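You operate a simulated robot arm through the tools that you are given. There is no shell and no other tool.

You are at the controls of a simulated robot arm. One attempt, no reset.

Task
Switch the demo box on and press the three loose key caps on to their letters.
Fine: switch on first; the letters are printed on the keyboard; three presses a cap at most; leave the fitted cap.
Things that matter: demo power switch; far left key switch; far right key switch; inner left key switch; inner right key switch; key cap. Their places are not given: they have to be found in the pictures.

It is judged by the outcome, as a careful person would: the job done as asked, and still so three seconds after it is handed in. It fails if anything else is knocked over, pushed out of place, dropped, spilled or broken. Lids that push on must go on centred and level and be pressed home; caps that screw on are set level and turned clockwise until they are tight.

Robot
A 7-joint arm with a fingered hand, fixed in place. Base frame: the origin is on the floor under the middle of its stand, x ahead of it, y to its left, z up; the work surface is at about z = 0.8. Readings come in m, rad, newtons and seconds.
With the tool pointing down near the work surface it reaches from about 0.32 to 0.72 m from the base axis. Its first joint turns from -2.897 to 2.897 rad. Payload 4 kg.
Tool frame: the origin (TCP) lies between the finger pads and is the grasp point; the fingertips stand 0.026 m ahead of it; z points along the fingers, y is the line along which they close. The gripper opens to 0.148 m; its body begins 0.073 m behind the TCP. The gripper is a hand of 3 fingers: y runs from the thumb to the fingers, the wrist lies at [0, 0, -0.239] in the tool frame, and closing takes about 1.5 s.
Orientation is that of the tool frame in the base frame, as a unit quaternion [w, x, y, z]. With the fingers straight down and closing along the base's y, the tool's x points along the base's -x, its y along +y and its z along -z.

Tools
- The arm moves only by the tool send_rows. Its argument "rows" is text: rows parted by semicolons, each of 6 numbers parted by spaces: the turn, a rotation vector about the tool's x, y, z in rad, then the shift along the tool's x, y, z in mm. In form: wx wy wz dx dy dz; .... A call has 1 to 20 rows; each row is the pose to reach, as a shift and turn from the pose commanded when the call began, along the tool's axes at that moment. "jaw" is the closure in counts, from 0 (fully open) to 255 (shut), set as the call begins (left out, the last holds). Each row takes 0.2 s and may step no farther than 0.05 m and 0.15 rad from the row before; otherwise, or with a gripper value out of range, the whole call is refused. A pose out of reach is approached as far as the arm can. The call stops where the force on the tool passes 40 N (or 10 N more than at its start, if that is more) or the arm is blocked; 0.2 s more then pass. Each finger travels about 0.072 m/s and halts on what it meets, pressing with about 21 N; the grip force reading is that of the motor and also rises with nothing between the fingers. The clock runs only during rows and for 0.2 s after the last one: add rows that repeat a pose to give the fingers time. It gives the time, the measured TCP pose, the force on the tool (base axes), the opening and the grip force at its end, in the units of the frame above (readings bear some noise), with the torque about the TCP (base axes, N m) and any sound that the robot's microphone picked up.
- Cameras (640 x 400 px; columns grow to the right, rows downward): "scene" is fixed at [0.0487, 0.65, 1.4036]; the picture's right is [-0.64, -0.77, 0.00], its down [-0.32, 0.27, -0.91] and it looks along [0.70, -0.58, -0.42] (base axes); focal length 370 px, centre (320, 200). "wrist" rides on the gripper at [0.068, -0.039, -0.09] in the tool frame; the picture's right is [0.50, 0.87, 0.00], its down [-0.66, 0.38, -0.65] and it looks along [-0.57, 0.33, 0.76] (tool axes); focal length 222 px, centre (320, 200).
- camera(camera): a new picture of that camera. No time passes.
- slide_trunk(by): slides the trunk up (or, below 0, down) by that many m; the arm rides with it, the base frame stays. It gives what a move gives, with no picture.
- move_fingers(finger1, finger2, thumb_bend): sets how far each is bent, from 0 (flat) to 100 (curled in); at 30 the hand is open as for a grip, at 70 the pads meet at the TCP. One left out holds its place. A second passes; each finger stops where it meets its share of the squeeze, and holds until it gets a number again. A gripper value or a shape takes the hand back. It gives what a move gives, with no picture; readings hold the bend of each and the force on the fingers (four entries, about 0 where the hand has none), thumb and palm.
- set_grasp(shape): the hand has 3 fingers and takes this shape, open, in about a second: jaw (thumb against the fingers, like two jaws); tri (thumb and two fingers); tip (a fingertip pinch); poke (one finger out to press); point (the index stretched); flat (the hand flat); cup (the hand cupped); fist (a fist). The gripper value then closes the fingers along that shape, each until it touches; the sizes above hold for jaw. It gives what a move gives, with no picture.
- probe_pixels(camera, pixels): for up to 12 pixels [column, row] of the newest picture of that camera ("zoom" is the newest enlarged one), the place [x, y, z] in the base frame of the surface seen there, good to about 0.002 m. No time passes.
- close_up(camera, box): a new picture of the part [left, top, right, bottom] of that camera's present view, enlarged. No time passes.
- close_job(): hands the job in; it is judged then, once.

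Open the gripper and draw the arm clear of the work before you hand the job in, unless the task says otherwise.

The tools are called after "Call:" as a command line: name --argument value ..., lists and objects as JSON in quotes. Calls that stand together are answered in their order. send_rows: Moves the arm, as the interface text tells. Its arguments: {"type":"object","properties":{"rows":{"type":"string"},"jaw":{"type":"number"}},"required":["rows"]} The other tools are called the same way: slide_trunk (by) moves the trunk up or down; set_grasp (shape) gives the hand a shape; move_fingers (finger1, finger2, thumb_bend) moves the fingers one by one; camera (camera) takes a picture; probe_pixels (camera, pixels) gives the place of the surface under pixels of a picture; close_up (camera, box) takes an enlarged picture of a part of a camera's view; close_job () hands the job in.

At the start:

```text
time_s: 0.0
ee_pos: [0.4098, -0.0208, 1.1421]
tool_rot: [0.0, 0.0, 1.0, 0.0]
wrist_force: [-0.3, 0.2, -0.5]
moment: [-0.02, -0.02, 0.0]
finger_gap: 0.1476
grasp_force: 0.1
shape: jaw
bend: [30.0, 30.0, 30.0]
finger forces: [0.0, 0.0, 0.1, 0.1, 0.0, 0.0]
trunk travel left (down, up): [-0.525, 0.065]
```

scene: 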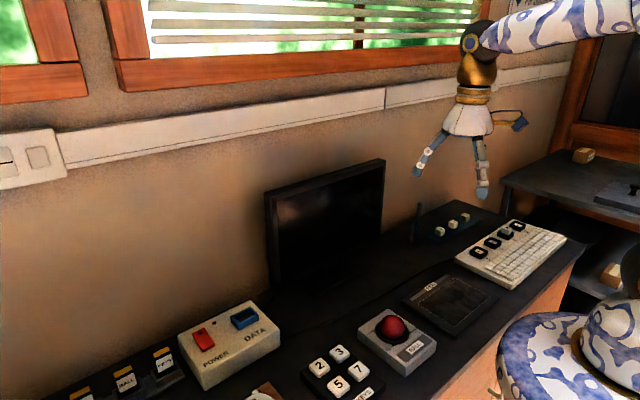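
wrist: 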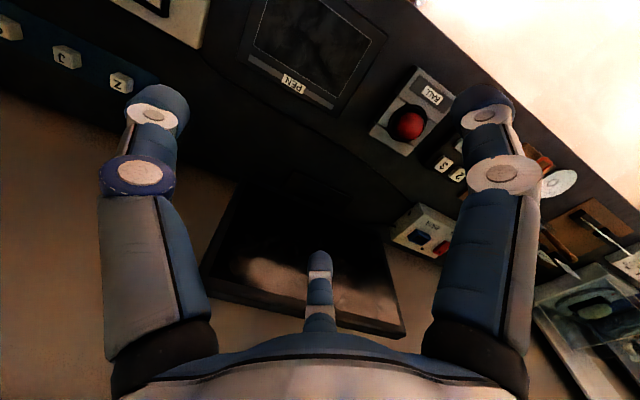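

The scene shows a box with "POWER" and "DATA" switches at about (228,340), a keyboard at (510,250) with black key switches, and three white caps at (455,222). I take enlarged pictures of these.

Call:
close_up --camera "scene" --box '[400, 190, 580, 300]'

Call:
close_up --camera "scene" --box '[160, 290, 300, 400]'

Call:
close_up --camera "wrist" --box '[0, 0, 240, 150]'

```text
3.56 times, centred on (490, 245) of scene
```

zoom: 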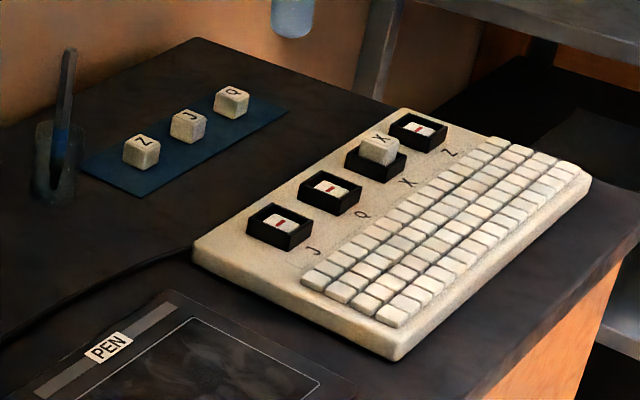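

```text
3.64 times, centred on (230, 345) of scene
```

zoom: 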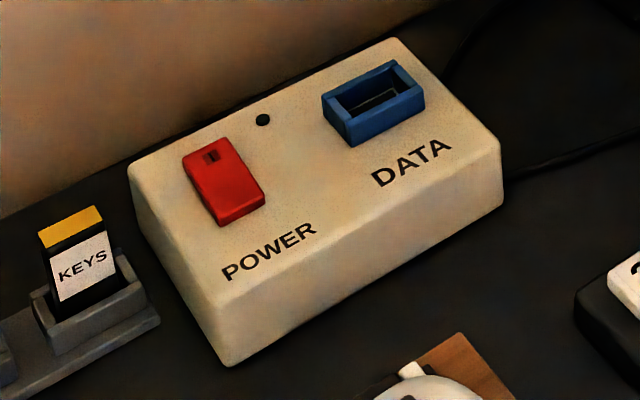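

```text
2.67 times, centred on (120, 75) of wrist
```

zoom: 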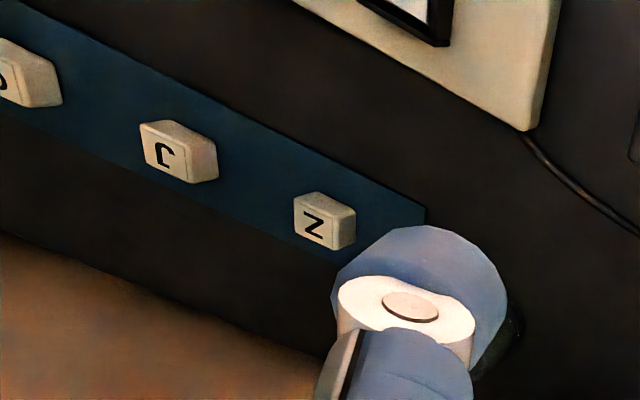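

The printed letters seem to read J, Q, X, Z from far left to far right, with X fitted on the inner right one. I enlarge the keyboard further to confirm.

Call:
close_up --camera "scene" --box '[465, 210, 545, 265]'

Call:
close_up --camera "scene" --box '[420, 200, 500, 250]'

```text
7.27 times, centred on (505, 238) of scene
```

zoom: 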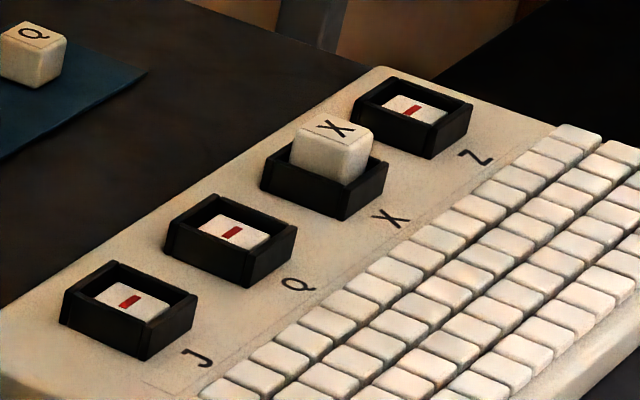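

```text
8.00 times, centred on (460, 225) of scene
```

zoom: 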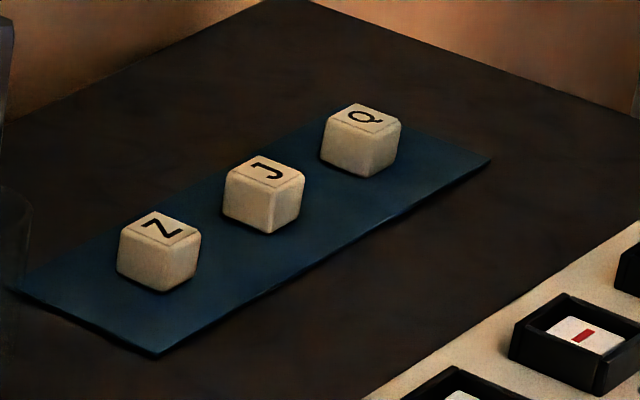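

Letters confirmed: J far left, Q inner left, X inner right (fitted), Z far right. I check the letter orientations on caps versus labels with tighter close-ups.

Call:
close_up --camera "scene" --box '[430, 208, 475, 240]'

Call:
probe_pixels --camera "zoom" --pixels '[[140, 285], [300, 180], [475, 75], [60, 300], [220, 260]]'

Call:
close_up --camera "scene" --box '[470, 240, 510, 265]'

```text
12.50 times, centred on (452, 224) of scene
```

zoom: 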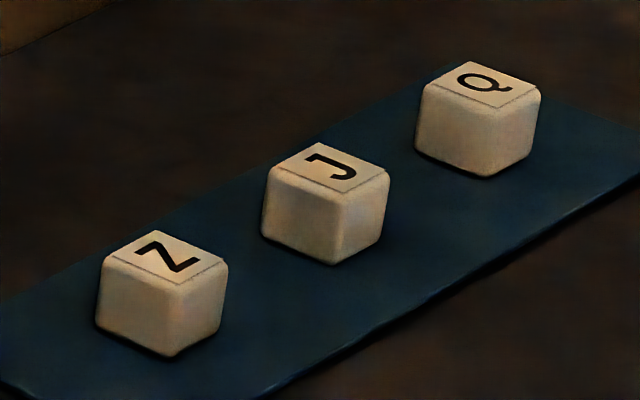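

```text
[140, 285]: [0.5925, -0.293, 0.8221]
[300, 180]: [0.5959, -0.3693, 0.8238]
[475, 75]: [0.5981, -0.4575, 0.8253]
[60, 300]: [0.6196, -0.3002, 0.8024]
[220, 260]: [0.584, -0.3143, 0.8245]
```

```text
16.00 times, centred on (490, 252) of scene
```

zoom: 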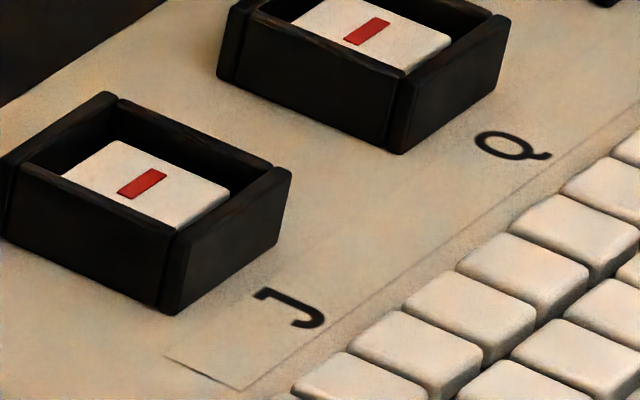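

Orientations of cap letters and labels agree. Now I probe the switch geometry in this zoom, then those of the others.

Call:
probe_pixels --camera "zoom" --pixels '[[110, 98], [285, 172], [172, 235], [12, 163], [143, 184], [120, 145], [225, 185], [170, 225], [70, 175], [100, 300], [290, 310], [368, 33]]'

Call:
close_up --camera "scene" --box '[495, 215, 535, 240]'

Call:
probe_pixels --camera "zoom" --pixels '[[300, 150], [350, 200]]'

```text
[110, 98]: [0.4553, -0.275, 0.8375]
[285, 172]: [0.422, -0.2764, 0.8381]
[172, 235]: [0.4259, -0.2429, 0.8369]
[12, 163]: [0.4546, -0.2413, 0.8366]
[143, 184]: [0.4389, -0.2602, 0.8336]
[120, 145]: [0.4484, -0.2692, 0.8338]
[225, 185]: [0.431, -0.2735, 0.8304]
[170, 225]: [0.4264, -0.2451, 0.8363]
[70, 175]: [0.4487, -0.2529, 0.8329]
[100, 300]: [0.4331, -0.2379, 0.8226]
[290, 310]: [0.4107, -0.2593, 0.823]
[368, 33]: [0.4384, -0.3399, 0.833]
```

```text
16.00 times, centred on (515, 228) of scene
```

zoom: 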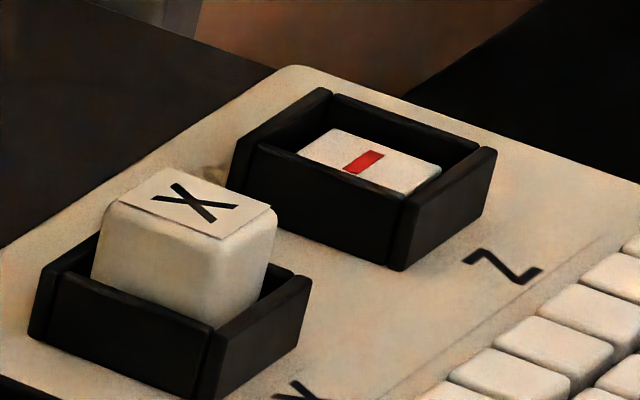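

```text
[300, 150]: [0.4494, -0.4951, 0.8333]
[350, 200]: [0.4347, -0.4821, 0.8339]
```

I probe the far right switch and the X cap in this zoom.

Call:
probe_pixels --camera "zoom" --pixels '[[363, 162], [330, 128], [442, 168], [408, 195], [297, 155], [325, 90], [490, 150], [405, 200], [260, 148], [195, 203], [120, 195], [268, 208]]'

Call:
close_up --camera "scene" --box '[430, 208, 475, 240]'

Call:
probe_pixels --camera "zoom" --pixels '[[165, 255], [158, 232], [226, 268], [176, 286], [104, 258], [328, 168], [320, 146], [389, 175], [478, 82], [470, 64], [538, 92], [418, 86]]'

```text
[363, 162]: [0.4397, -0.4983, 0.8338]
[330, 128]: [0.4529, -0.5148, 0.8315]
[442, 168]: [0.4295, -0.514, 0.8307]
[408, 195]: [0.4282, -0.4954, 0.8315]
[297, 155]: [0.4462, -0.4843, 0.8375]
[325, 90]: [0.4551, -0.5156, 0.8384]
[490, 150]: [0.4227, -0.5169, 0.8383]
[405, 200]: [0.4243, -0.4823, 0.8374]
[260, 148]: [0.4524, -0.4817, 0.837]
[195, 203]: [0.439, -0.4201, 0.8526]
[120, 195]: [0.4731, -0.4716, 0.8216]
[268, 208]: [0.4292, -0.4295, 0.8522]
```

```text
12.50 times, centred on (452, 224) of scene
```

zoom: 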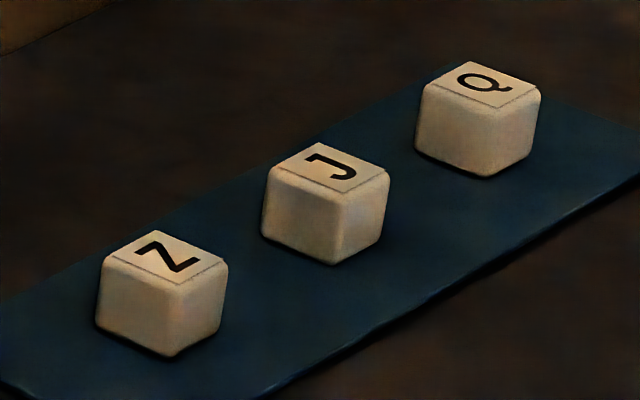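

```text
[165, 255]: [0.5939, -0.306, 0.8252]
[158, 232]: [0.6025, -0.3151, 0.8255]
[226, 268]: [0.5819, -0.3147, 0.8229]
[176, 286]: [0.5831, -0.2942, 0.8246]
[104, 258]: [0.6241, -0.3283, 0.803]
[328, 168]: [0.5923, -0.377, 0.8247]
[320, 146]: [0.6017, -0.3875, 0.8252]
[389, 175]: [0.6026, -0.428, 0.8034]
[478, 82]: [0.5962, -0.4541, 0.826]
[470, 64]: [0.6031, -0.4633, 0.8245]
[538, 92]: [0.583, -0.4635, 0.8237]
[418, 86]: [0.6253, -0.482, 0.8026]
```

Switch centres come out at about x 0.439, y -0.259/-0.339/-0.419/-0.499; caps at x 0.593, y -0.304 (Z), -0.378 (J), -0.454 (Q). Now I look at the power box and the hand closely.

Call:
close_up --camera "scene" --box '[185, 300, 285, 362]'

Call:
probe_pixels --camera "zoom" --pixels '[[80, 190], [50, 155], [110, 145], [175, 240], [115, 265], [100, 215], [165, 115], [165, 295], [20, 160], [260, 350], [330, 50], [540, 200]]'

Call:
close_up --camera "scene" --box '[390, 10, 550, 210]'

```text
6.40 times, centred on (235, 331) of scene
```

zoom: 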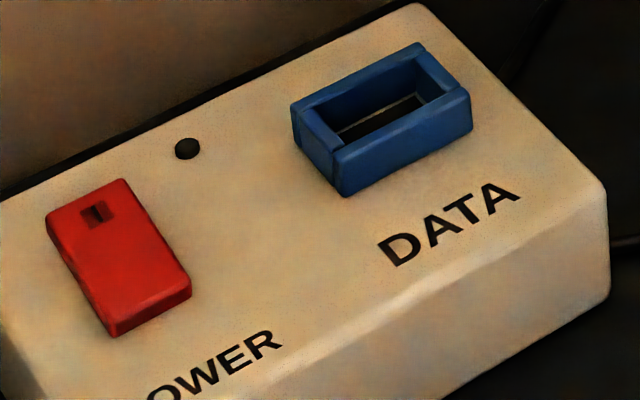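

```text
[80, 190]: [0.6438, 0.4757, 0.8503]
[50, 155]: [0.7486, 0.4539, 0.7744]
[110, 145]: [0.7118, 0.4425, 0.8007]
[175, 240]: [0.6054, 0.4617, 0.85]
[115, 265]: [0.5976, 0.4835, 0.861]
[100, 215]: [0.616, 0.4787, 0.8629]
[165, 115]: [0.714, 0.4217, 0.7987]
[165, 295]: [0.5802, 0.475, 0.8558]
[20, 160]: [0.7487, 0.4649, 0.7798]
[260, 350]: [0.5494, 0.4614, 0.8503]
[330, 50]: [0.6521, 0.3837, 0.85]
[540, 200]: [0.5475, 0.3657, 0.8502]
```

```text
2.00 times, centred on (470, 110) of scene
```

zoom: 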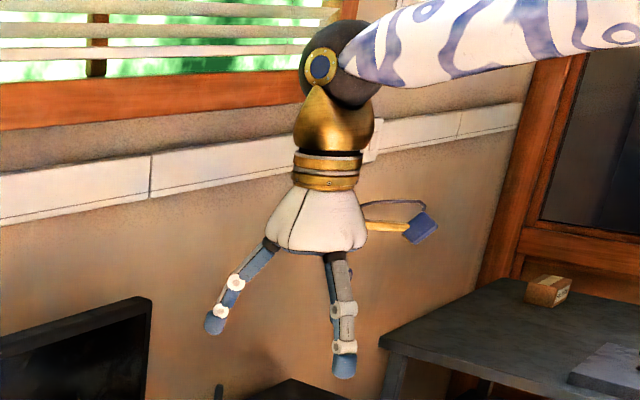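

The red rocker's far end (x≈0.616) reads 0.863 and near end 0.856, so the far end is raised. I enlarge the rocker.

Call:
close_up --camera "scene" --box '[188, 322, 220, 355]'

Call:
probe_pixels --camera "zoom" --pixels '[[180, 90], [170, 130], [230, 100], [180, 160], [210, 200], [250, 180], [240, 240], [270, 270], [300, 260], [240, 310], [320, 290], [170, 150]]'

```text
12.12 times, centred on (204, 338) of scene
```

zoom: 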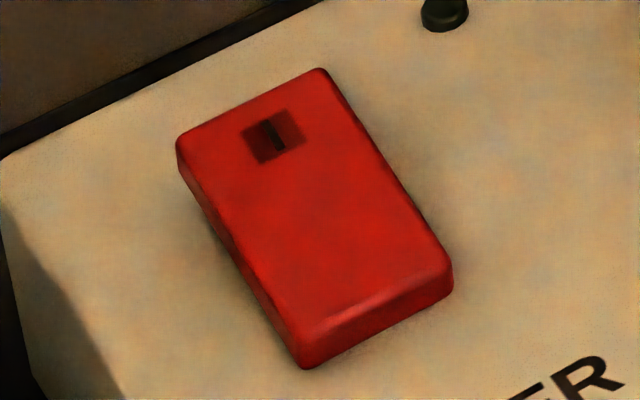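

```text
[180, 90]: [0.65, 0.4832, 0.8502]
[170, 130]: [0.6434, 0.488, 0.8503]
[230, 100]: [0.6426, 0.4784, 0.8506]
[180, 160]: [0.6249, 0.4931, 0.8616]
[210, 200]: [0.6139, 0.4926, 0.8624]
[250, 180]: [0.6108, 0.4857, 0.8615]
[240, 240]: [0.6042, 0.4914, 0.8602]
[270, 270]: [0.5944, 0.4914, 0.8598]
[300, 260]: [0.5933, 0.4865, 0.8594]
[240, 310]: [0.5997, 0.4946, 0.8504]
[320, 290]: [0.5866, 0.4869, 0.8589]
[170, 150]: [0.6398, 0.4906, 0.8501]
```

The "I" mark sits at the raised far end, so that end gets pressed. I probe the mark and the edges.

Call:
probe_pixels --camera "zoom" --pixels '[[272, 136], [320, 80], [190, 145], [440, 260], [308, 330], [310, 200], [440, 15], [345, 170], [265, 110]]'

Call:
close_up --camera "scene" --box '[50, 280, 450, 400]'

```text
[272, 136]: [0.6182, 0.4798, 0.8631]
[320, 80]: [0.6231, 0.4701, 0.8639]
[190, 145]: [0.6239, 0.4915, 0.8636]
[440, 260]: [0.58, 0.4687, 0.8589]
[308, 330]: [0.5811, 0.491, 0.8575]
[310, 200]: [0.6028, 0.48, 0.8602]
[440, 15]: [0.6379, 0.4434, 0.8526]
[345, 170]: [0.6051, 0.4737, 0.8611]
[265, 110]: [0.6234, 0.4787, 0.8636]
```

```text
1.60 times, centred on (250, 340) of scene
```

zoom: 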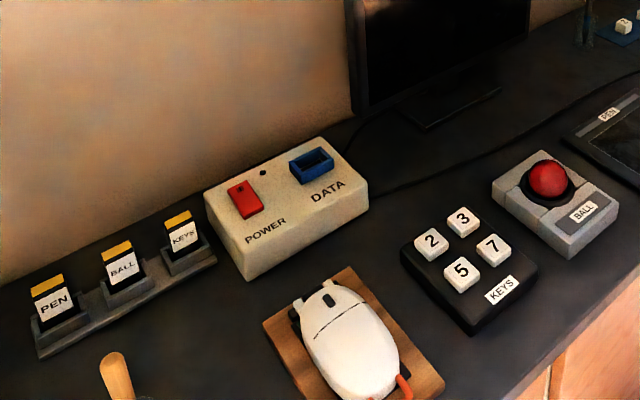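

The rocker's far end is at (0.619, 0.480, 0.8635), about 0.78 m from the base axis, so reach matters. I probe the robot's visible parts to learn how the arm stands.

Call:
probe_pixels --camera "scene" --pixels '[[550, 340], [620, 310], [600, 360], [620, 15], [560, 25], [480, 40], [475, 75], [630, 270], [515, 330], [420, 160], [482, 190], [518, 122]]'

Call:
camera --camera "scene"

```text
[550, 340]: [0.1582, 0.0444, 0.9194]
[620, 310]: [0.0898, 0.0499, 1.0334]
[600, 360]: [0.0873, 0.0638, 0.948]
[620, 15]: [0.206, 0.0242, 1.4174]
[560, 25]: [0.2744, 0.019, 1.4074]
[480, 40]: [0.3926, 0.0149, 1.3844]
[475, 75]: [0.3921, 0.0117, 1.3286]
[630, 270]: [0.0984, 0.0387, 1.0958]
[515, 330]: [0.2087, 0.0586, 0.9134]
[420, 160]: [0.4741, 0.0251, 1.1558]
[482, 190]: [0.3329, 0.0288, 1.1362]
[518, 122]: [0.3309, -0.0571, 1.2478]
```

```text
taken
```

scene: 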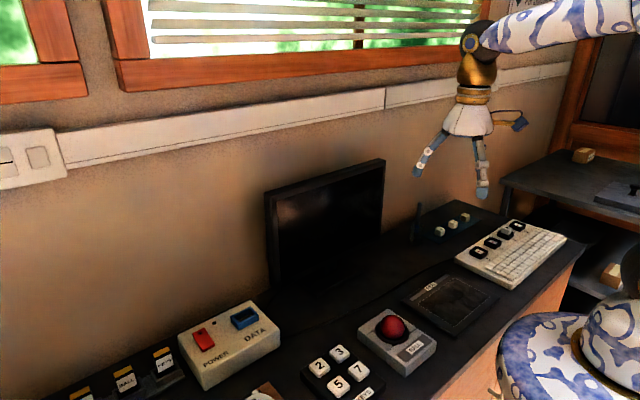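

The wrist is about 0.24 m above the TCP and the arm stands near z≈1.0–1.4. I set the poke shape here, well clear of everything, to see where the pressing finger ends up.

Call:
set_grasp --shape "poke"

Call:
close_up --camera "scene" --box '[390, 60, 550, 210]'

Call:
camera --camera "wrist"

```text
time_s: 0.9
ee_pos: [0.4105, -0.0223, 1.1408]
tool_rot: [0.0, -0.001, 1.0, 0.0]
wrist_force: [-0.8, 0.4, -0.9]
moment: [-0.05, -0.02, -0.01]
finger_gap: 0.0
grasp_force: 0.0
shape: poke
bend: [100.0, 100.0, 40.0]
finger forces: [0.0, 0.1, 0.1, 0.0, 0.0, 0.0]
trunk travel left (down, up): [-0.525, 0.065]
```

```text
2.67 times, centred on (470, 135) of scene
```

zoom: 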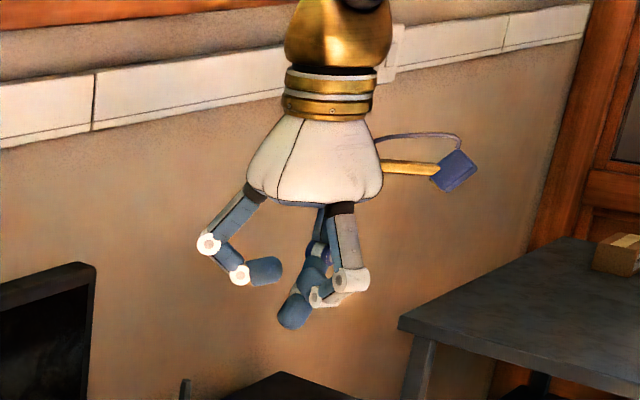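

```text
taken
```

wrist: 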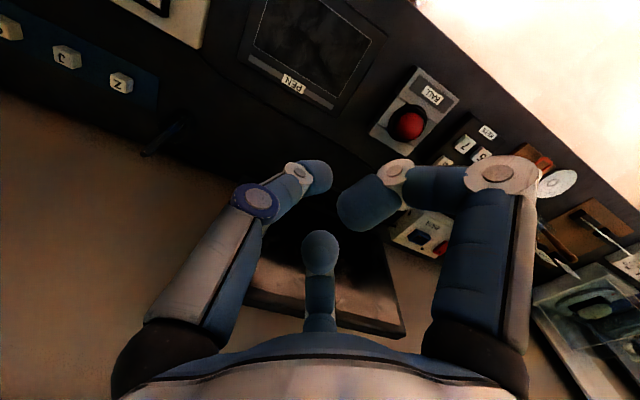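

In poke the fingers are curled and the thumb (bend 40) sticks out lowest at about (295,310) of the zoom. I probe that tip, and then look at the other grip shapes ("tip" and "jaw") while still clear.

Call:
probe_pixels --camera "zoom" --pixels '[[292, 318], [300, 305], [285, 322], [318, 300], [350, 285], [262, 272], [320, 250], [312, 280]]'

Call:
set_grasp --shape "tip"

Call:
close_up --camera "scene" --box '[390, 60, 550, 210]'

Call:
camera --camera "wrist"

```text
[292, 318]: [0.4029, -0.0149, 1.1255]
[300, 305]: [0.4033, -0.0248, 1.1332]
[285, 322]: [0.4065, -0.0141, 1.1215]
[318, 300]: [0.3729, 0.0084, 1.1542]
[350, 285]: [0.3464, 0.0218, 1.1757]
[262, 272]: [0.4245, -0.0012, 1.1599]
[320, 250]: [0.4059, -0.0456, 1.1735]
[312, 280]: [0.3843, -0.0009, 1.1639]
```

```text
time_s: 1.8
ee_pos: [0.4096, -0.0211, 1.1418]
tool_rot: [0.0, 0.0, 1.0, 0.0]
wrist_force: [-0.4, -0.5, 0.7]
moment: [0.02, 0.0, -0.01]
finger_gap: 0.1479
grasp_force: 0.1
shape: tip
bend: [30.0, 30.0, 30.0]
finger forces: [0.1, 0.1, 0.0, 0.0, 0.1, 0.1]
trunk travel left (down, up): [-0.525, 0.065]
```

```text
2.67 times, centred on (470, 135) of scene
```

zoom: 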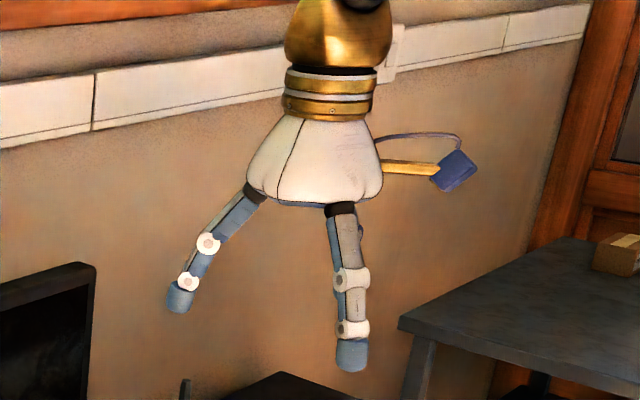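

```text
taken
```

wrist: 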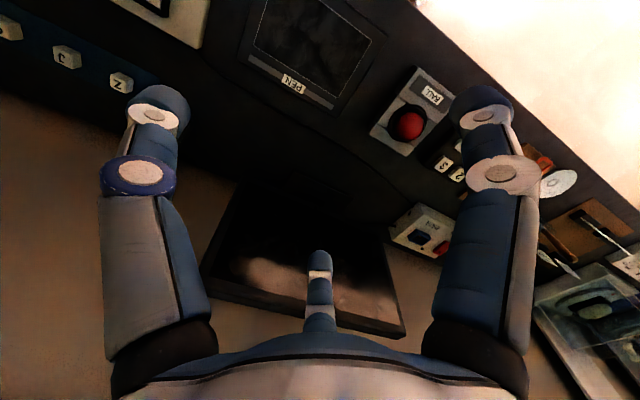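

The poke tip lies about on the tool axis and ~0.025 m ahead of the TCP. Now I return to jaw and close the hand in free air to see how fingers meet.

Call:
set_grasp --shape "jaw"

Call:
send_rows --rows "0 0 0 0 0 0; 0 0 0 0 0 0; 0 0 0 0 0 0; 0 0 0 0 0 0; 0 0 0 0 0 0; 0 0 0 0 0 0; 0 0 0 0 0 0; 0 0 0 0 0 0" --jaw 215

Call:
close_up --camera "scene" --box '[390, 60, 550, 210]'

Call:
camera --camera "wrist"

```text
time_s: 2.7
ee_pos: [0.4101, -0.0218, 1.1414]
tool_rot: [0.001, -0.001, 1.0, -0.001]
wrist_force: [-0.8, 0.0, 0.2]
moment: [-0.01, 0.02, -0.02]
finger_gap: 0.1479
grasp_force: 0.0
shape: jaw
bend: [30.0, 30.0, 30.0]
finger forces: [0.0, 0.0, 0.1, 0.0, 0.0, 0.1]
trunk travel left (down, up): [-0.525, 0.065]
```

```text
time_s: 4.5
ee_pos: [0.4108, -0.0221, 1.1425]
tool_rot: [0.0, -0.001, 1.0, 0.0]
wrist_force: [0.6, -0.6, -0.5]
moment: [-0.03, 0.0, 0.05]
finger_gap: 0.0234
grasp_force: 0.0
shape: jaw
bend: [75.0, 75.0, 70.0]
finger forces: [0.0, 0.0, 0.0, 0.0, 0.0, 0.1]
trunk travel left (down, up): [-0.525, 0.065]
```

```text
2.67 times, centred on (470, 135) of scene
```

zoom: 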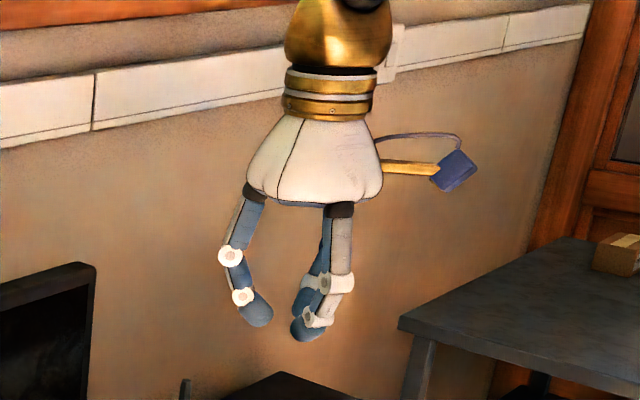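

```text
taken
```

wrist: 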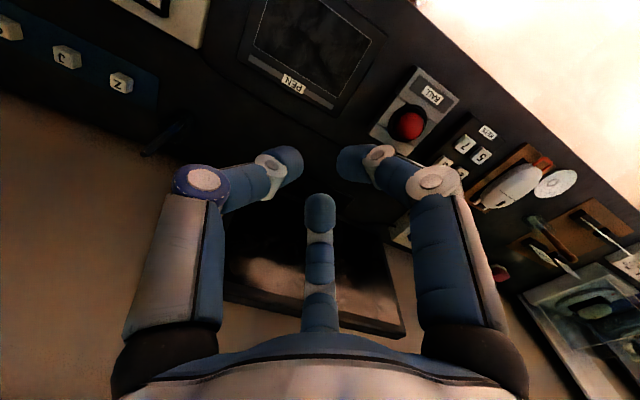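

With 215 counts the gap reads 0.0234. I probe the fingertip surfaces in both views to understand how they'd hold a 22 mm cap.

Call:
close_up --camera "scene" --box '[440, 120, 490, 200]'

Call:
close_up --camera "wrist" --box '[160, 120, 460, 307]'

Call:
probe_pixels --camera "wrist" --pixels '[[288, 160], [298, 165], [285, 150], [350, 165], [342, 170], [355, 150], [319, 215], [319, 200], [308, 210], [330, 210]]'

```text
5.00 times, centred on (465, 160) of scene
```

zoom: 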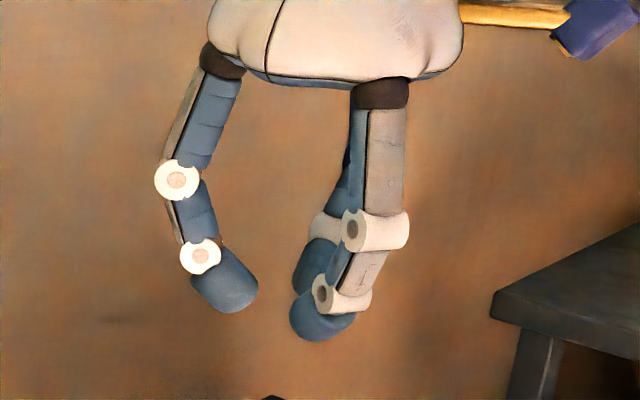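

```text
2.13 times, centred on (310, 214) of wrist
```

zoom: 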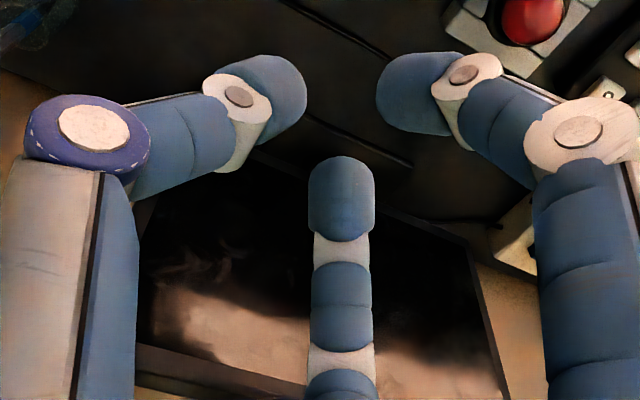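

```text
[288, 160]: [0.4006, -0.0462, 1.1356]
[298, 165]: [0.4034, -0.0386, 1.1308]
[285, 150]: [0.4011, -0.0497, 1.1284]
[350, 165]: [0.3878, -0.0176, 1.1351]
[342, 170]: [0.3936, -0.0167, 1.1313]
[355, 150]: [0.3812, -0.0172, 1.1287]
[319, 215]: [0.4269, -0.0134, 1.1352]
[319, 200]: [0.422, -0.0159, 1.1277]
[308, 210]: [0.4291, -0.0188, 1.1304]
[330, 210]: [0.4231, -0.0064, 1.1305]
```

The fingers close radially at 120° (thumb from -y, two fingers from +y±x), which suits a square cap with the thumb flat on one face. Now I check surrounding obstacles: pen cup, monitor, wall, near the caps and the power box.

Call:
send_rows --rows "0 0 0 0 0 0; 0 0 0 0 0 0; 0 0 0 0 0 0; 0 0 0 0 0 0; 0 0 0 0 0 0; 0 0 0 0 0 0; 0 0 0 0 0 0; 0 0 0 0 0 0" --jaw 0

Call:
close_up --camera "scene" --box '[260, 150, 520, 312]'

Call:
probe_pixels --camera "scene" --pixels '[[417, 205], [417, 215], [412, 240], [384, 162], [267, 192], [384, 230], [274, 285], [300, 120], [450, 100], [155, 352], [120, 365], [500, 205]]'

```text
time_s: 6.3
ee_pos: [0.4093, -0.0218, 1.1417]
tool_rot: [-0.001, 0.0, 1.0, 0.0]
wrist_force: [-0.1, 0.5, 0.3]
moment: [0.04, 0.01, 0.0]
finger_gap: 0.148
grasp_force: 0.1
shape: jaw
bend: [30.0, 30.0, 30.0]
finger forces: [0.0, 0.0, 0.1, 0.0, 0.1, 0.0]
trunk travel left (down, up): [-0.525, 0.065]
```

```text
2.46 times, centred on (390, 231) of scene
```

zoom: 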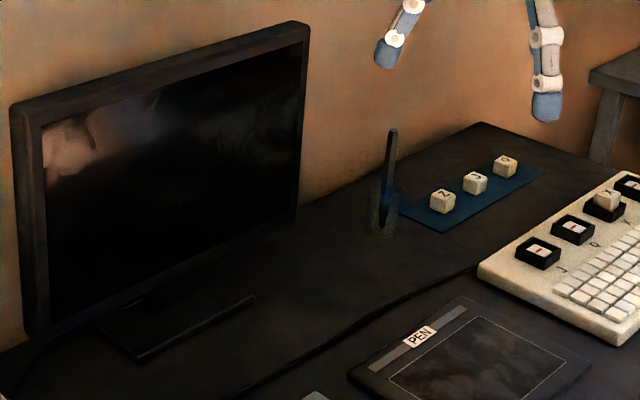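

```text
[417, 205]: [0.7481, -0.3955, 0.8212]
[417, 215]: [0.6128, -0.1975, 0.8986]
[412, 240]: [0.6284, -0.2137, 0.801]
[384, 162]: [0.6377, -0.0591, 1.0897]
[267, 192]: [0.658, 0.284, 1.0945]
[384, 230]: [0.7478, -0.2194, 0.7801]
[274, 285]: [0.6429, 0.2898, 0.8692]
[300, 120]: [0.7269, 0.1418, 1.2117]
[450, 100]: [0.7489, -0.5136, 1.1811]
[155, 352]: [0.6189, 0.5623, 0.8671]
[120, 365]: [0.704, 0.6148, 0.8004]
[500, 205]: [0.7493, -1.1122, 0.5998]
```

Clearances: wall at x≈0.75, monitor edge at (0.638,-0.06)–(0.658,0.284) top 1.095, pen top near (0.613,-0.198,0.90). I set the poke shape and swing towards the power box at the current height, along x≈0.41 first.

Call:
set_grasp --shape "poke"

Call:
send_rows --rows "0 0 0.05 0 40 0; 0 0 0.1 0 80 0; 0 0 0.15 0 120 0; 0 0 0.2 0 160 0; 0 0 0.25 0 200 0; 0 0 0.3 0 240 0; 0 0 0.35 0 280 0; 0 0 0.4 0 320 0; 0 0 0.45 0 360 0; 0 0 0.5 -15 390 0; 0 0 0.55 -35 420 0; 0 0 0.6 -55 450 0"

Call:
camera --camera "scene"

```text
time_s: 7.2
ee_pos: [0.409, -0.0217, 1.1408]
tool_rot: [0.001, 0.0, 1.0, 0.0]
wrist_force: [0.0, -0.4, 0.5]
moment: [-0.02, -0.03, 0.01]
finger_gap: 0.0001
grasp_force: 0.1
shape: poke
bend: [100.0, 100.0, 40.0]
finger forces: [0.0, 0.0, 0.1, 0.0, 0.0, 0.0]
trunk travel left (down, up): [-0.525, 0.065]
```

```text
time_s: 9.8
ee_pos: [0.4623, 0.4294, 1.1382]
tool_rot: [-0.001, 0.296, 0.955, -0.002]
wrist_force: [1.0, 0.3, 0.5]
moment: [-0.03, 0.01, 0.0]
finger_gap: 0.0001
grasp_force: 0.1
shape: poke
bend: [100.0, 100.0, 40.0]
finger forces: [0.0, 0.1, 0.1, 0.0, 0.0, 0.0]
trunk travel left (down, up): [-0.525, 0.065]
```

```text
taken
```

scene: 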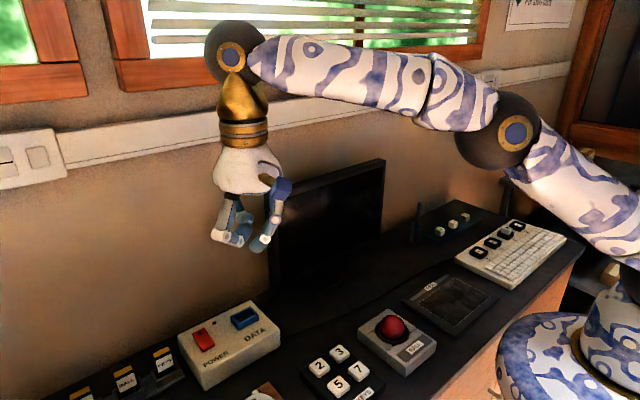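

The arm moved as commanded. I probe the elbow and shoulder to gauge the arm's reach.

Call:
probe_pixels --camera "scene" --pixels '[[515, 130], [232, 55], [600, 190], [635, 230], [630, 285], [560, 160], [430, 85], [275, 225], [260, 245], [225, 237]]'

```text
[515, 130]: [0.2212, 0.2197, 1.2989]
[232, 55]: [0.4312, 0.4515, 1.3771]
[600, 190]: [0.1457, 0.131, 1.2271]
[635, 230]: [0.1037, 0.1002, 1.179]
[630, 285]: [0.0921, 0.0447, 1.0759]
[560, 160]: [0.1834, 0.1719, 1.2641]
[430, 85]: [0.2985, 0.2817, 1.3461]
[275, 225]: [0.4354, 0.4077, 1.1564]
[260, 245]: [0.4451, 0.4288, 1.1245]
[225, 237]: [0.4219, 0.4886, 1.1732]
```

The shoulder sits near z≈1.05 with the switch at r≈0.78, so I'll tilt the hand outward about 25°. First I turn the hand so the thumb faces the robot and shift towards the box at height.

Call:
send_rows --rows "0 0 0.1 -21 3 13; 0 0 0.2 -43 6 26; 0 0 0.31 -64 9 40; 0 0 0.31 -64 9 40"

```text
time_s: 10.8
ee_pos: [0.5225, 0.3981, 1.101]
tool_rot: [0.0, 0.44, 0.898, 0.0]
wrist_force: [-0.4, -0.1, -0.1]
moment: [-0.01, 0.02, 0.02]
finger_gap: 0.0002
grasp_force: 0.0
shape: poke
bend: [100.0, 100.0, 40.0]
finger forces: [0.0, 0.0, 0.1, 0.0, 0.0, 0.0]
trunk travel left (down, up): [-0.525, 0.065]
```

Yaw is right (tool y now points radially outward along 37.8°). Next I tilt 25° outward while moving to about 0.11 m above the rocker's far end.

Call:
send_rows --rows "-0.11 0 0 1.5 30 25; -0.22 0 0 3 60 50; -0.33 0 0 4.5 90 75; -0.436 0 0 6.1 118 100; -0.436 0 0 6.1 118 100"

Call:
camera --camera "scene"

Call:
camera --camera "wrist"

```text
time_s: 12.0
ee_pos: [0.6141, 0.4771, 1.001]
tool_rot: [0.096, 0.428, 0.877, 0.195]
wrist_force: [0.1, -0.3, -0.2]
moment: [-0.01, -0.01, 0.0]
finger_gap: 0.0
grasp_force: 0.0
shape: poke
bend: [100.0, 100.0, 40.0]
finger forces: [0.0, 0.0, 0.1, 0.0, 0.0, 0.0]
trunk travel left (down, up): [-0.525, 0.065]
```

```text
taken
```

scene: 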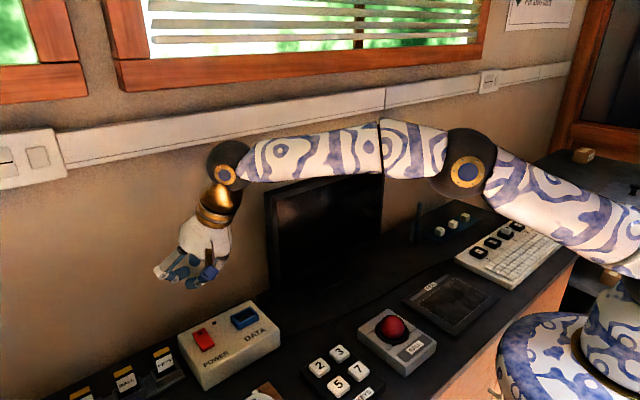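

```text
taken
```

wrist: 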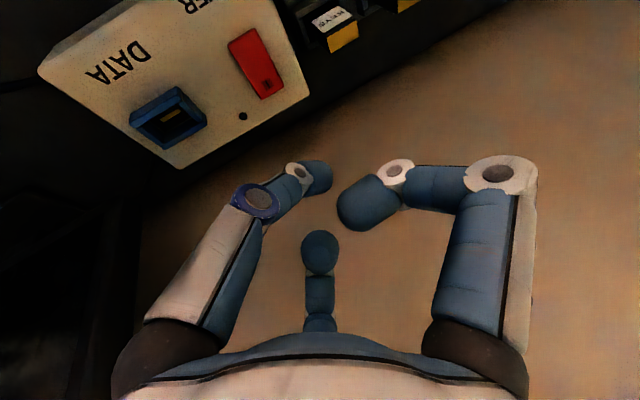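

The pose is reached with tilt 25°. I probe the thumb tip (left finger, tip near (320,177) in the wrist view) to confirm where the pressing point is.

Call:
probe_pixels --camera "wrist" --pixels '[[320, 178], [328, 178], [318, 165], [325, 190], [330, 170], [313, 192]]'

Call:
close_up --camera "scene" --box '[140, 200, 260, 300]'

```text
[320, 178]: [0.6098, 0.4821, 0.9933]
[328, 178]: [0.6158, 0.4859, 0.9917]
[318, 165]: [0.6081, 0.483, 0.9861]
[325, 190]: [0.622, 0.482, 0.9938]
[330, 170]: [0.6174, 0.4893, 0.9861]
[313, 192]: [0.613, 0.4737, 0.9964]
```

```text
4.00 times, centred on (200, 250) of scene
```

zoom: 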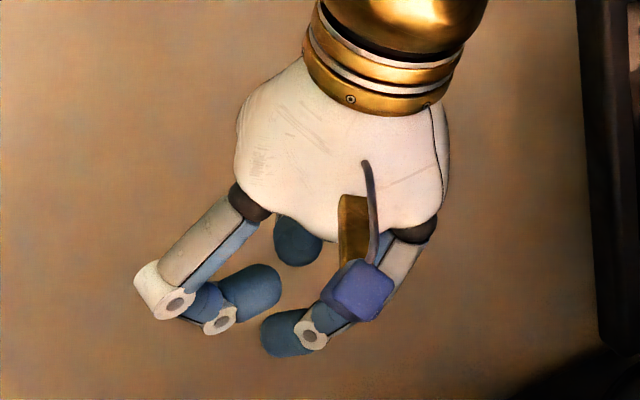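

The tip's contact point comes out about (+2.5, +2) mm from the TCP in xy and ~22 mm below it, so the present xy is right over the far end. I lower 100 mm straight down and look.

Call:
send_rows --rows "0 0 0 0 -10.6 22.7; 0 0 0 0 -21.1 45.3; 0 0 0 0 -31.7 68; 0 0 0 0 -42.3 90.6; 0 0 0 0 -42.3 90.6"

Call:
close_up --camera "scene" --box '[160, 270, 280, 380]'

Call:
camera --camera "wrist"

```text
time_s: 13.2
ee_pos: [0.6118, 0.478, 0.9023]
tool_rot: [0.095, 0.428, 0.877, 0.195]
wrist_force: [0.0, -0.1, -0.4]
moment: [0.02, 0.01, -0.02]
finger_gap: 0.0
grasp_force: 0.1
shape: poke
bend: [100.0, 100.0, 40.0]
finger forces: [0.0, 0.0, 0.0, 0.0, 0.0, 0.1]
trunk travel left (down, up): [-0.525, 0.065]
```

```text
3.64 times, centred on (220, 325) of scene
```

zoom: 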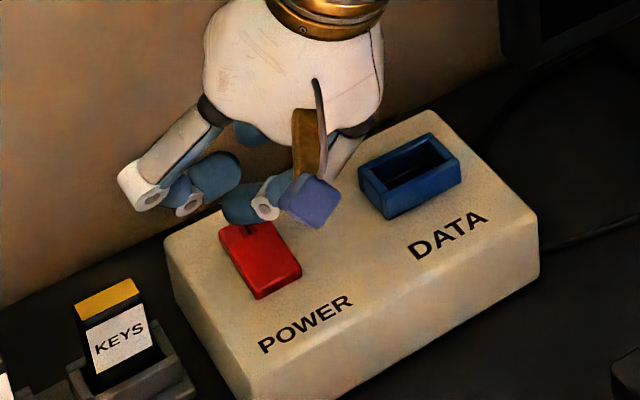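

```text
taken
```

wrist: 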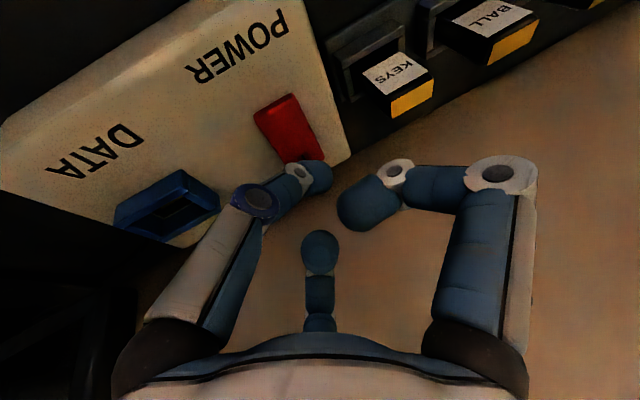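

The tip is about 15 mm above the rocker's far end. I probe tip and rocker again for lateral check.

Call:
probe_pixels --camera "zoom" --pixels '[[240, 218], [232, 205], [245, 200], [250, 215], [225, 210], [272, 260], [250, 235]]'

Call:
probe_pixels --camera "wrist" --pixels '[[320, 178], [328, 178], [318, 165], [330, 170], [290, 155], [275, 120]]'

```text
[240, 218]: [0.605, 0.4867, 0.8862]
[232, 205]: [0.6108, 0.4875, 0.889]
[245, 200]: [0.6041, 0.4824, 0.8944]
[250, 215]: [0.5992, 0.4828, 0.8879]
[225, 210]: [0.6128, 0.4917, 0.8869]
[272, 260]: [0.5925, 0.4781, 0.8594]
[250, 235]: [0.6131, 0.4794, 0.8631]
```

```text
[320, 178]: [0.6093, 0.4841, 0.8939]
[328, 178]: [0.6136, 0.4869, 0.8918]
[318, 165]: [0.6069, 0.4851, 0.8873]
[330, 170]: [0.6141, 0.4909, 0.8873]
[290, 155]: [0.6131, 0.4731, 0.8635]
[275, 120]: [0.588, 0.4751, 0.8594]
```

Tip centre is at about (0.616, 0.481), so it will land on the raised end. I press straight down in small steps up to 24 mm (contact expected near 14 mm).

Call:
send_rows --rows "0 0 0 0 -2.5 5.4; 0 0 0 0 -5.1 10.9; 0 0 0 0 -6.3 13.6; 0 0 0 0 -7.2 15.4; 0 0 0 0 -8 17.2; 0 0 0 0 -8.9 19; 0 0 0 0 -9.7 20.8; 0 0 0 0 -10.1 21.7"

Call:
close_up --camera "scene" --box '[160, 270, 280, 380]'

```text
time_s: 15.0
ee_pos: [0.6116, 0.4759, 0.8819]
tool_rot: [0.097, 0.429, 0.876, 0.197]
wrist_force: [-0.5, -4.3, 28.9]
moment: [0.09, -0.06, 0.01]
finger_gap: 0.0001
grasp_force: 0.1
shape: poke
bend: [100.0, 100.0, 91.0]
finger forces: [0.0, 0.0, 0.0, 0.0, 27.4, 0.0]
trunk travel left (down, up): [-0.525, 0.065]
heard: click
```

```text
3.64 times, centred on (220, 325) of scene
```

zoom: 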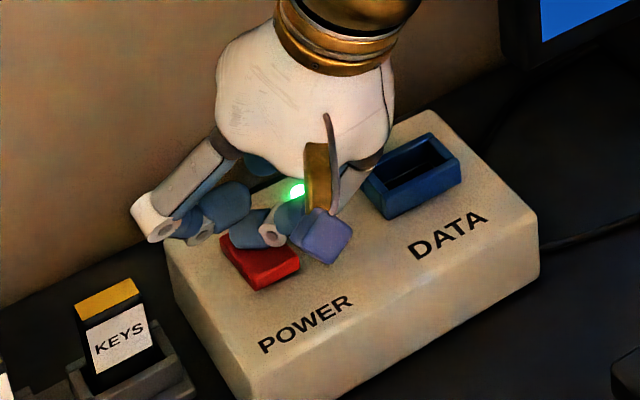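

A click was heard, the green LED is lit and the monitor turned blue: power is on. I retract straight up.

Call:
send_rows --rows "0 0 0 0 8.5 -18; 0 0 0 0 19 -41; 0 0 0 0 38 -82; 0 0 0 0 55 -118; 0 0 0 0 68 -145; 0 0 0 0 68 -145"

Call:
camera --camera "scene"

Call:
close_up --camera "scene" --box '[160, 290, 280, 390]'

```text
time_s: 16.4
ee_pos: [0.6111, 0.4747, 1.0404]
tool_rot: [0.095, 0.429, 0.877, 0.194]
wrist_force: [-0.1, -0.3, 0.9]
moment: [0.0, 0.02, 0.03]
finger_gap: 0.0
grasp_force: 0.1
shape: poke
bend: [100.0, 100.0, 40.0]
finger forces: [0.0, 0.0, 0.0, 0.0, 0.0, 0.0]
trunk travel left (down, up): [-0.525, 0.065]
```

```text
taken
```

scene: 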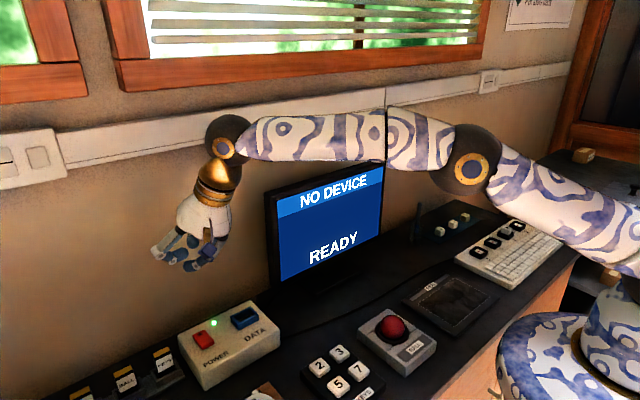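

```text
4.00 times, centred on (220, 340) of scene
```

zoom: 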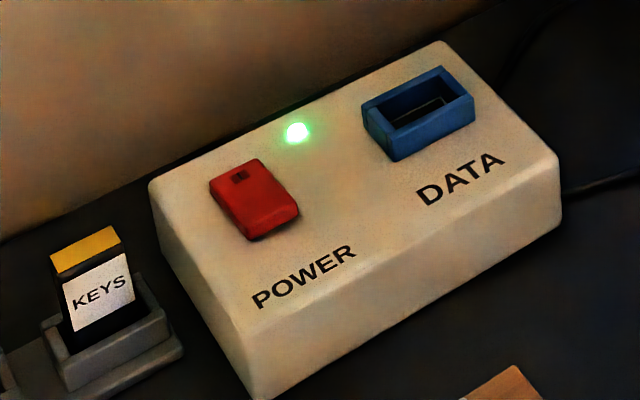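

Power switch done: LED green, screen shows "NO DEVICE / READY". Now I undo the tilt while drawing back inward and up, then switch to jaw shape.

Call:
send_rows --rows "0.11 0 0 -1.5 -17 -33; 0.22 0 0 -3 -34 -66; 0.33 0 0 -4.5 -51 -99; 0.436 0 0 -6 -68 -131; 0.436 0 0 -6 -68 -131"

Call:
set_grasp --shape "jaw"

```text
time_s: 17.6
ee_pos: [0.515, 0.3944, 1.1313]
tool_rot: [-0.001, 0.439, 0.898, 0.0]
wrist_force: [-0.3, 0.6, 0.1]
moment: [0.02, 0.0, 0.0]
finger_gap: 0.0
grasp_force: 0.1
shape: poke
bend: [100.0, 100.0, 40.0]
finger forces: [0.0, 0.0, 0.0, 0.0, 0.0, 0.0]
out of reach, approached as far as the arm can: row 4, 5
trunk travel left (down, up): [-0.525, 0.065]
```

```text
time_s: 18.5
ee_pos: [0.5159, 0.3942, 1.1305]
tool_rot: [0.0, 0.439, 0.898, 0.0]
wrist_force: [0.5, -0.4, 0.1]
moment: [-0.01, -0.01, 0.0]
finger_gap: 0.1479
grasp_force: 0.0
shape: jaw
bend: [30.0, 30.0, 30.0]
finger forces: [0.1, 0.0, 0.1, 0.0, 0.1, 0.1]
trunk travel left (down, up): [-0.525, 0.065]
```

The arm's reach is about 0.72 m from a shoulder near z≈1.06, so Q (r≈0.75) will need some tilt. Now I swing back inward, turning the hand so the thumb faces the robot (tool y along base x).

Call:
send_rows --rows "0 0 0.11 -22 -38 5; 0 0 0.22 -44 -76 10; 0 0 0.33 -66 -114 15; 0 0 0.44 -88 -152 20; 0 0 0.55 -110 -190 25; 0 0 0.6624 -132 -229 30; 0 0 0.6624 -132 -229 30"

```text
time_s: 20.1
ee_pos: [0.5913, 0.2415, 1.1658]
tool_rot: [-0.001, 0.707, 0.707, 0.0]
wrist_force: [-0.8, 0.3, -0.9]
moment: [-0.01, -0.02, -0.02]
finger_gap: 0.1481
grasp_force: 0.0
shape: jaw
bend: [30.0, 30.0, 30.0]
finger forces: [0.0, 0.0, 0.1, 0.1, 0.1, 0.0]
out of reach, approached as far as the arm can: row 1, 2, 3, 4, 5, 6, 7
trunk travel left (down, up): [-0.525, 0.065]
```

The arm ended at (0.591, 0.242, 1.166), stretched and not where I intended. I look before making another move.

Call:
camera --camera "scene"

Call:
camera --camera "wrist"

```text
taken
```

scene: 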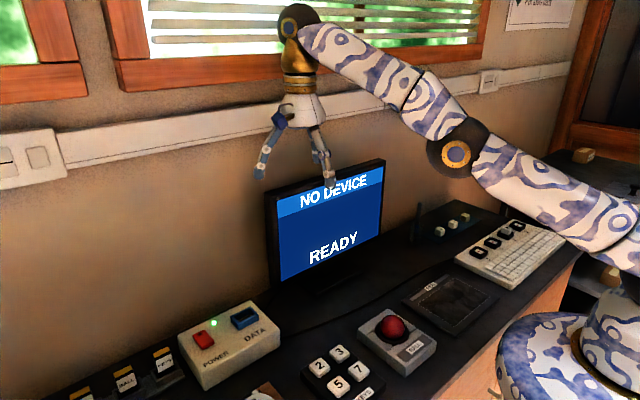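

```text
taken
```

wrist: 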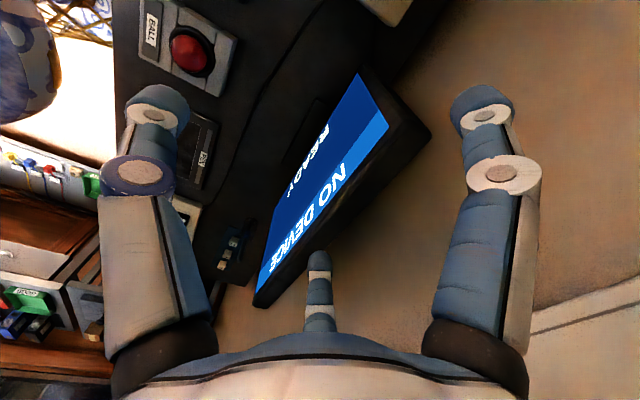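

The arm looks nearly straight with the elbow sagging. I issue a hold with no shift to see which pose is considered commanded.

Call:
send_rows --rows "0 0 0 0 0 0; 0 0 0 0 0 0"

```text
time_s: 20.7
ee_pos: [0.5918, 0.242, 1.1646]
tool_rot: [0.0, 0.707, 0.707, 0.0]
wrist_force: [-0.1, 0.5, -0.1]
moment: [-0.03, 0.02, 0.02]
finger_gap: 0.1482
grasp_force: 0.0
shape: jaw
bend: [30.0, 30.0, 30.0]
finger forces: [0.0, 0.1, 0.0, 0.0, 0.0, 0.0]
trunk travel left (down, up): [-0.525, 0.065]
```

The commanded pose is now the present one. I try a small inward move (−40 mm in base x) to get the elbow bending again.

Call:
send_rows --rows "0 0 0 0 -20 0; 0 0 0 0 -40 0; 0 0 0 0 -40 0"

```text
time_s: 21.5
ee_pos: [0.5818, 0.2512, 1.1762]
tool_rot: [0.0, 0.708, 0.706, 0.0]
wrist_force: [0.4, -0.4, 0.2]
moment: [0.01, -0.01, 0.03]
finger_gap: 0.1479
grasp_force: 0.1
shape: jaw
bend: [30.0, 30.0, 30.0]
finger forces: [0.0, 0.1, 0.1, 0.0, 0.0, 0.0]
out of reach, approached as far as the arm can: row 1, 2, 3
trunk travel left (down, up): [-0.525, 0.065]
```

An inward move is refused although it should be easy, so the elbow seems to have crossed over to the wrong side of straight. I probe the arm's links to check.

Call:
close_up --camera "scene" --box '[240, 0, 640, 250]'

Call:
probe_pixels --camera "zoom" --pixels '[[85, 40], [180, 75], [250, 130], [290, 165], [345, 245], [420, 265], [500, 305], [560, 345], [600, 365], [630, 380]]'

```text
1.60 times, centred on (440, 125) of scene
```

zoom: 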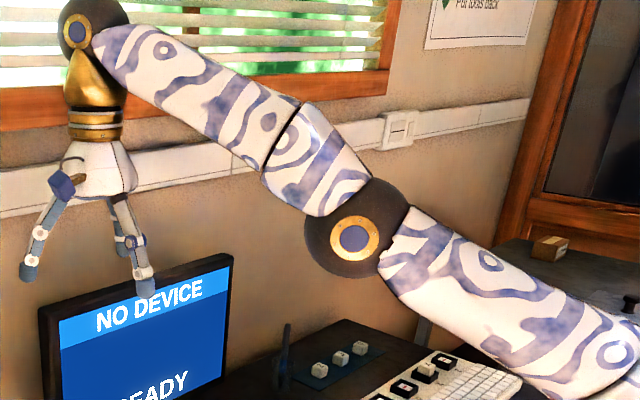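

```text
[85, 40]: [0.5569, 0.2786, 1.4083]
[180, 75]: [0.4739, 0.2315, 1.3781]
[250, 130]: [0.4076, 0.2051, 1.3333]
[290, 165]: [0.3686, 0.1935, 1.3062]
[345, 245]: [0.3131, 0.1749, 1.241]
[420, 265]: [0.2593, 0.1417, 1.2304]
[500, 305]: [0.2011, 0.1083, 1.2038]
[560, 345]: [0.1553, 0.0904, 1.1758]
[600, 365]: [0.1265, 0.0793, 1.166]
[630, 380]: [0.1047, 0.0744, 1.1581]
```

The arm is nearly straight with the elbow a few cm below the shoulder–wrist line. Moving the wrist sideways clear of the monitor and then downward along its reach sphere should bring the elbow back up; I do that towards the power-box side at safe height.

Call:
send_rows --rows "0 0 0 41.5 -19.4 0; 0 0 0 81.9 -42.4 0; 0 0 0 121.7 -66.6 4; 0 0 0 158.7 -86.4 18; 0 0 0 196.6 -106.5 38; 0 0 0 204.2 -98.5 61; 0 0 0 211 -91.3 86; 0 0 0 216.5 -85.4 111; 0 0 0 221.3 -80.3 136; 0 0 0 225.4 -76 161"

Call:
camera --camera "scene"

```text
time_s: 23.7
ee_pos: [0.5034, 0.4636, 1.0163]
tool_rot: [0.0, 0.707, 0.707, 0.0]
wrist_force: [0.7, 0.1, -0.1]
moment: [0.03, 0.03, 0.01]
finger_gap: 0.1479
grasp_force: 0.1
shape: jaw
bend: [30.0, 30.0, 30.0]
finger forces: [0.1, 0.0, 0.0, 0.1, 0.1, 0.1]
out of reach, approached as far as the arm can: row 1, 2, 3, 4, 5, 6, 7, 8, 9, 10
trunk travel left (down, up): [-0.525, 0.065]
```

```text
taken
```

scene: 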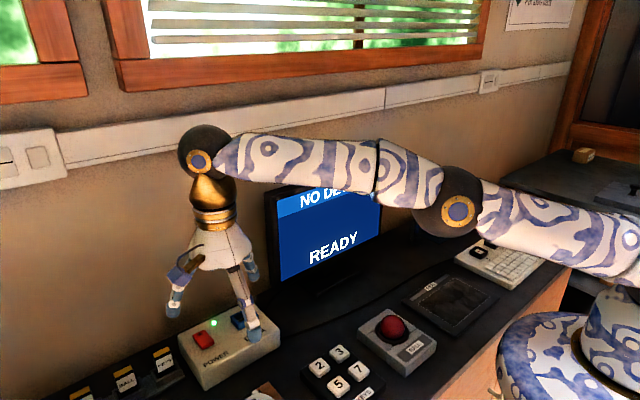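

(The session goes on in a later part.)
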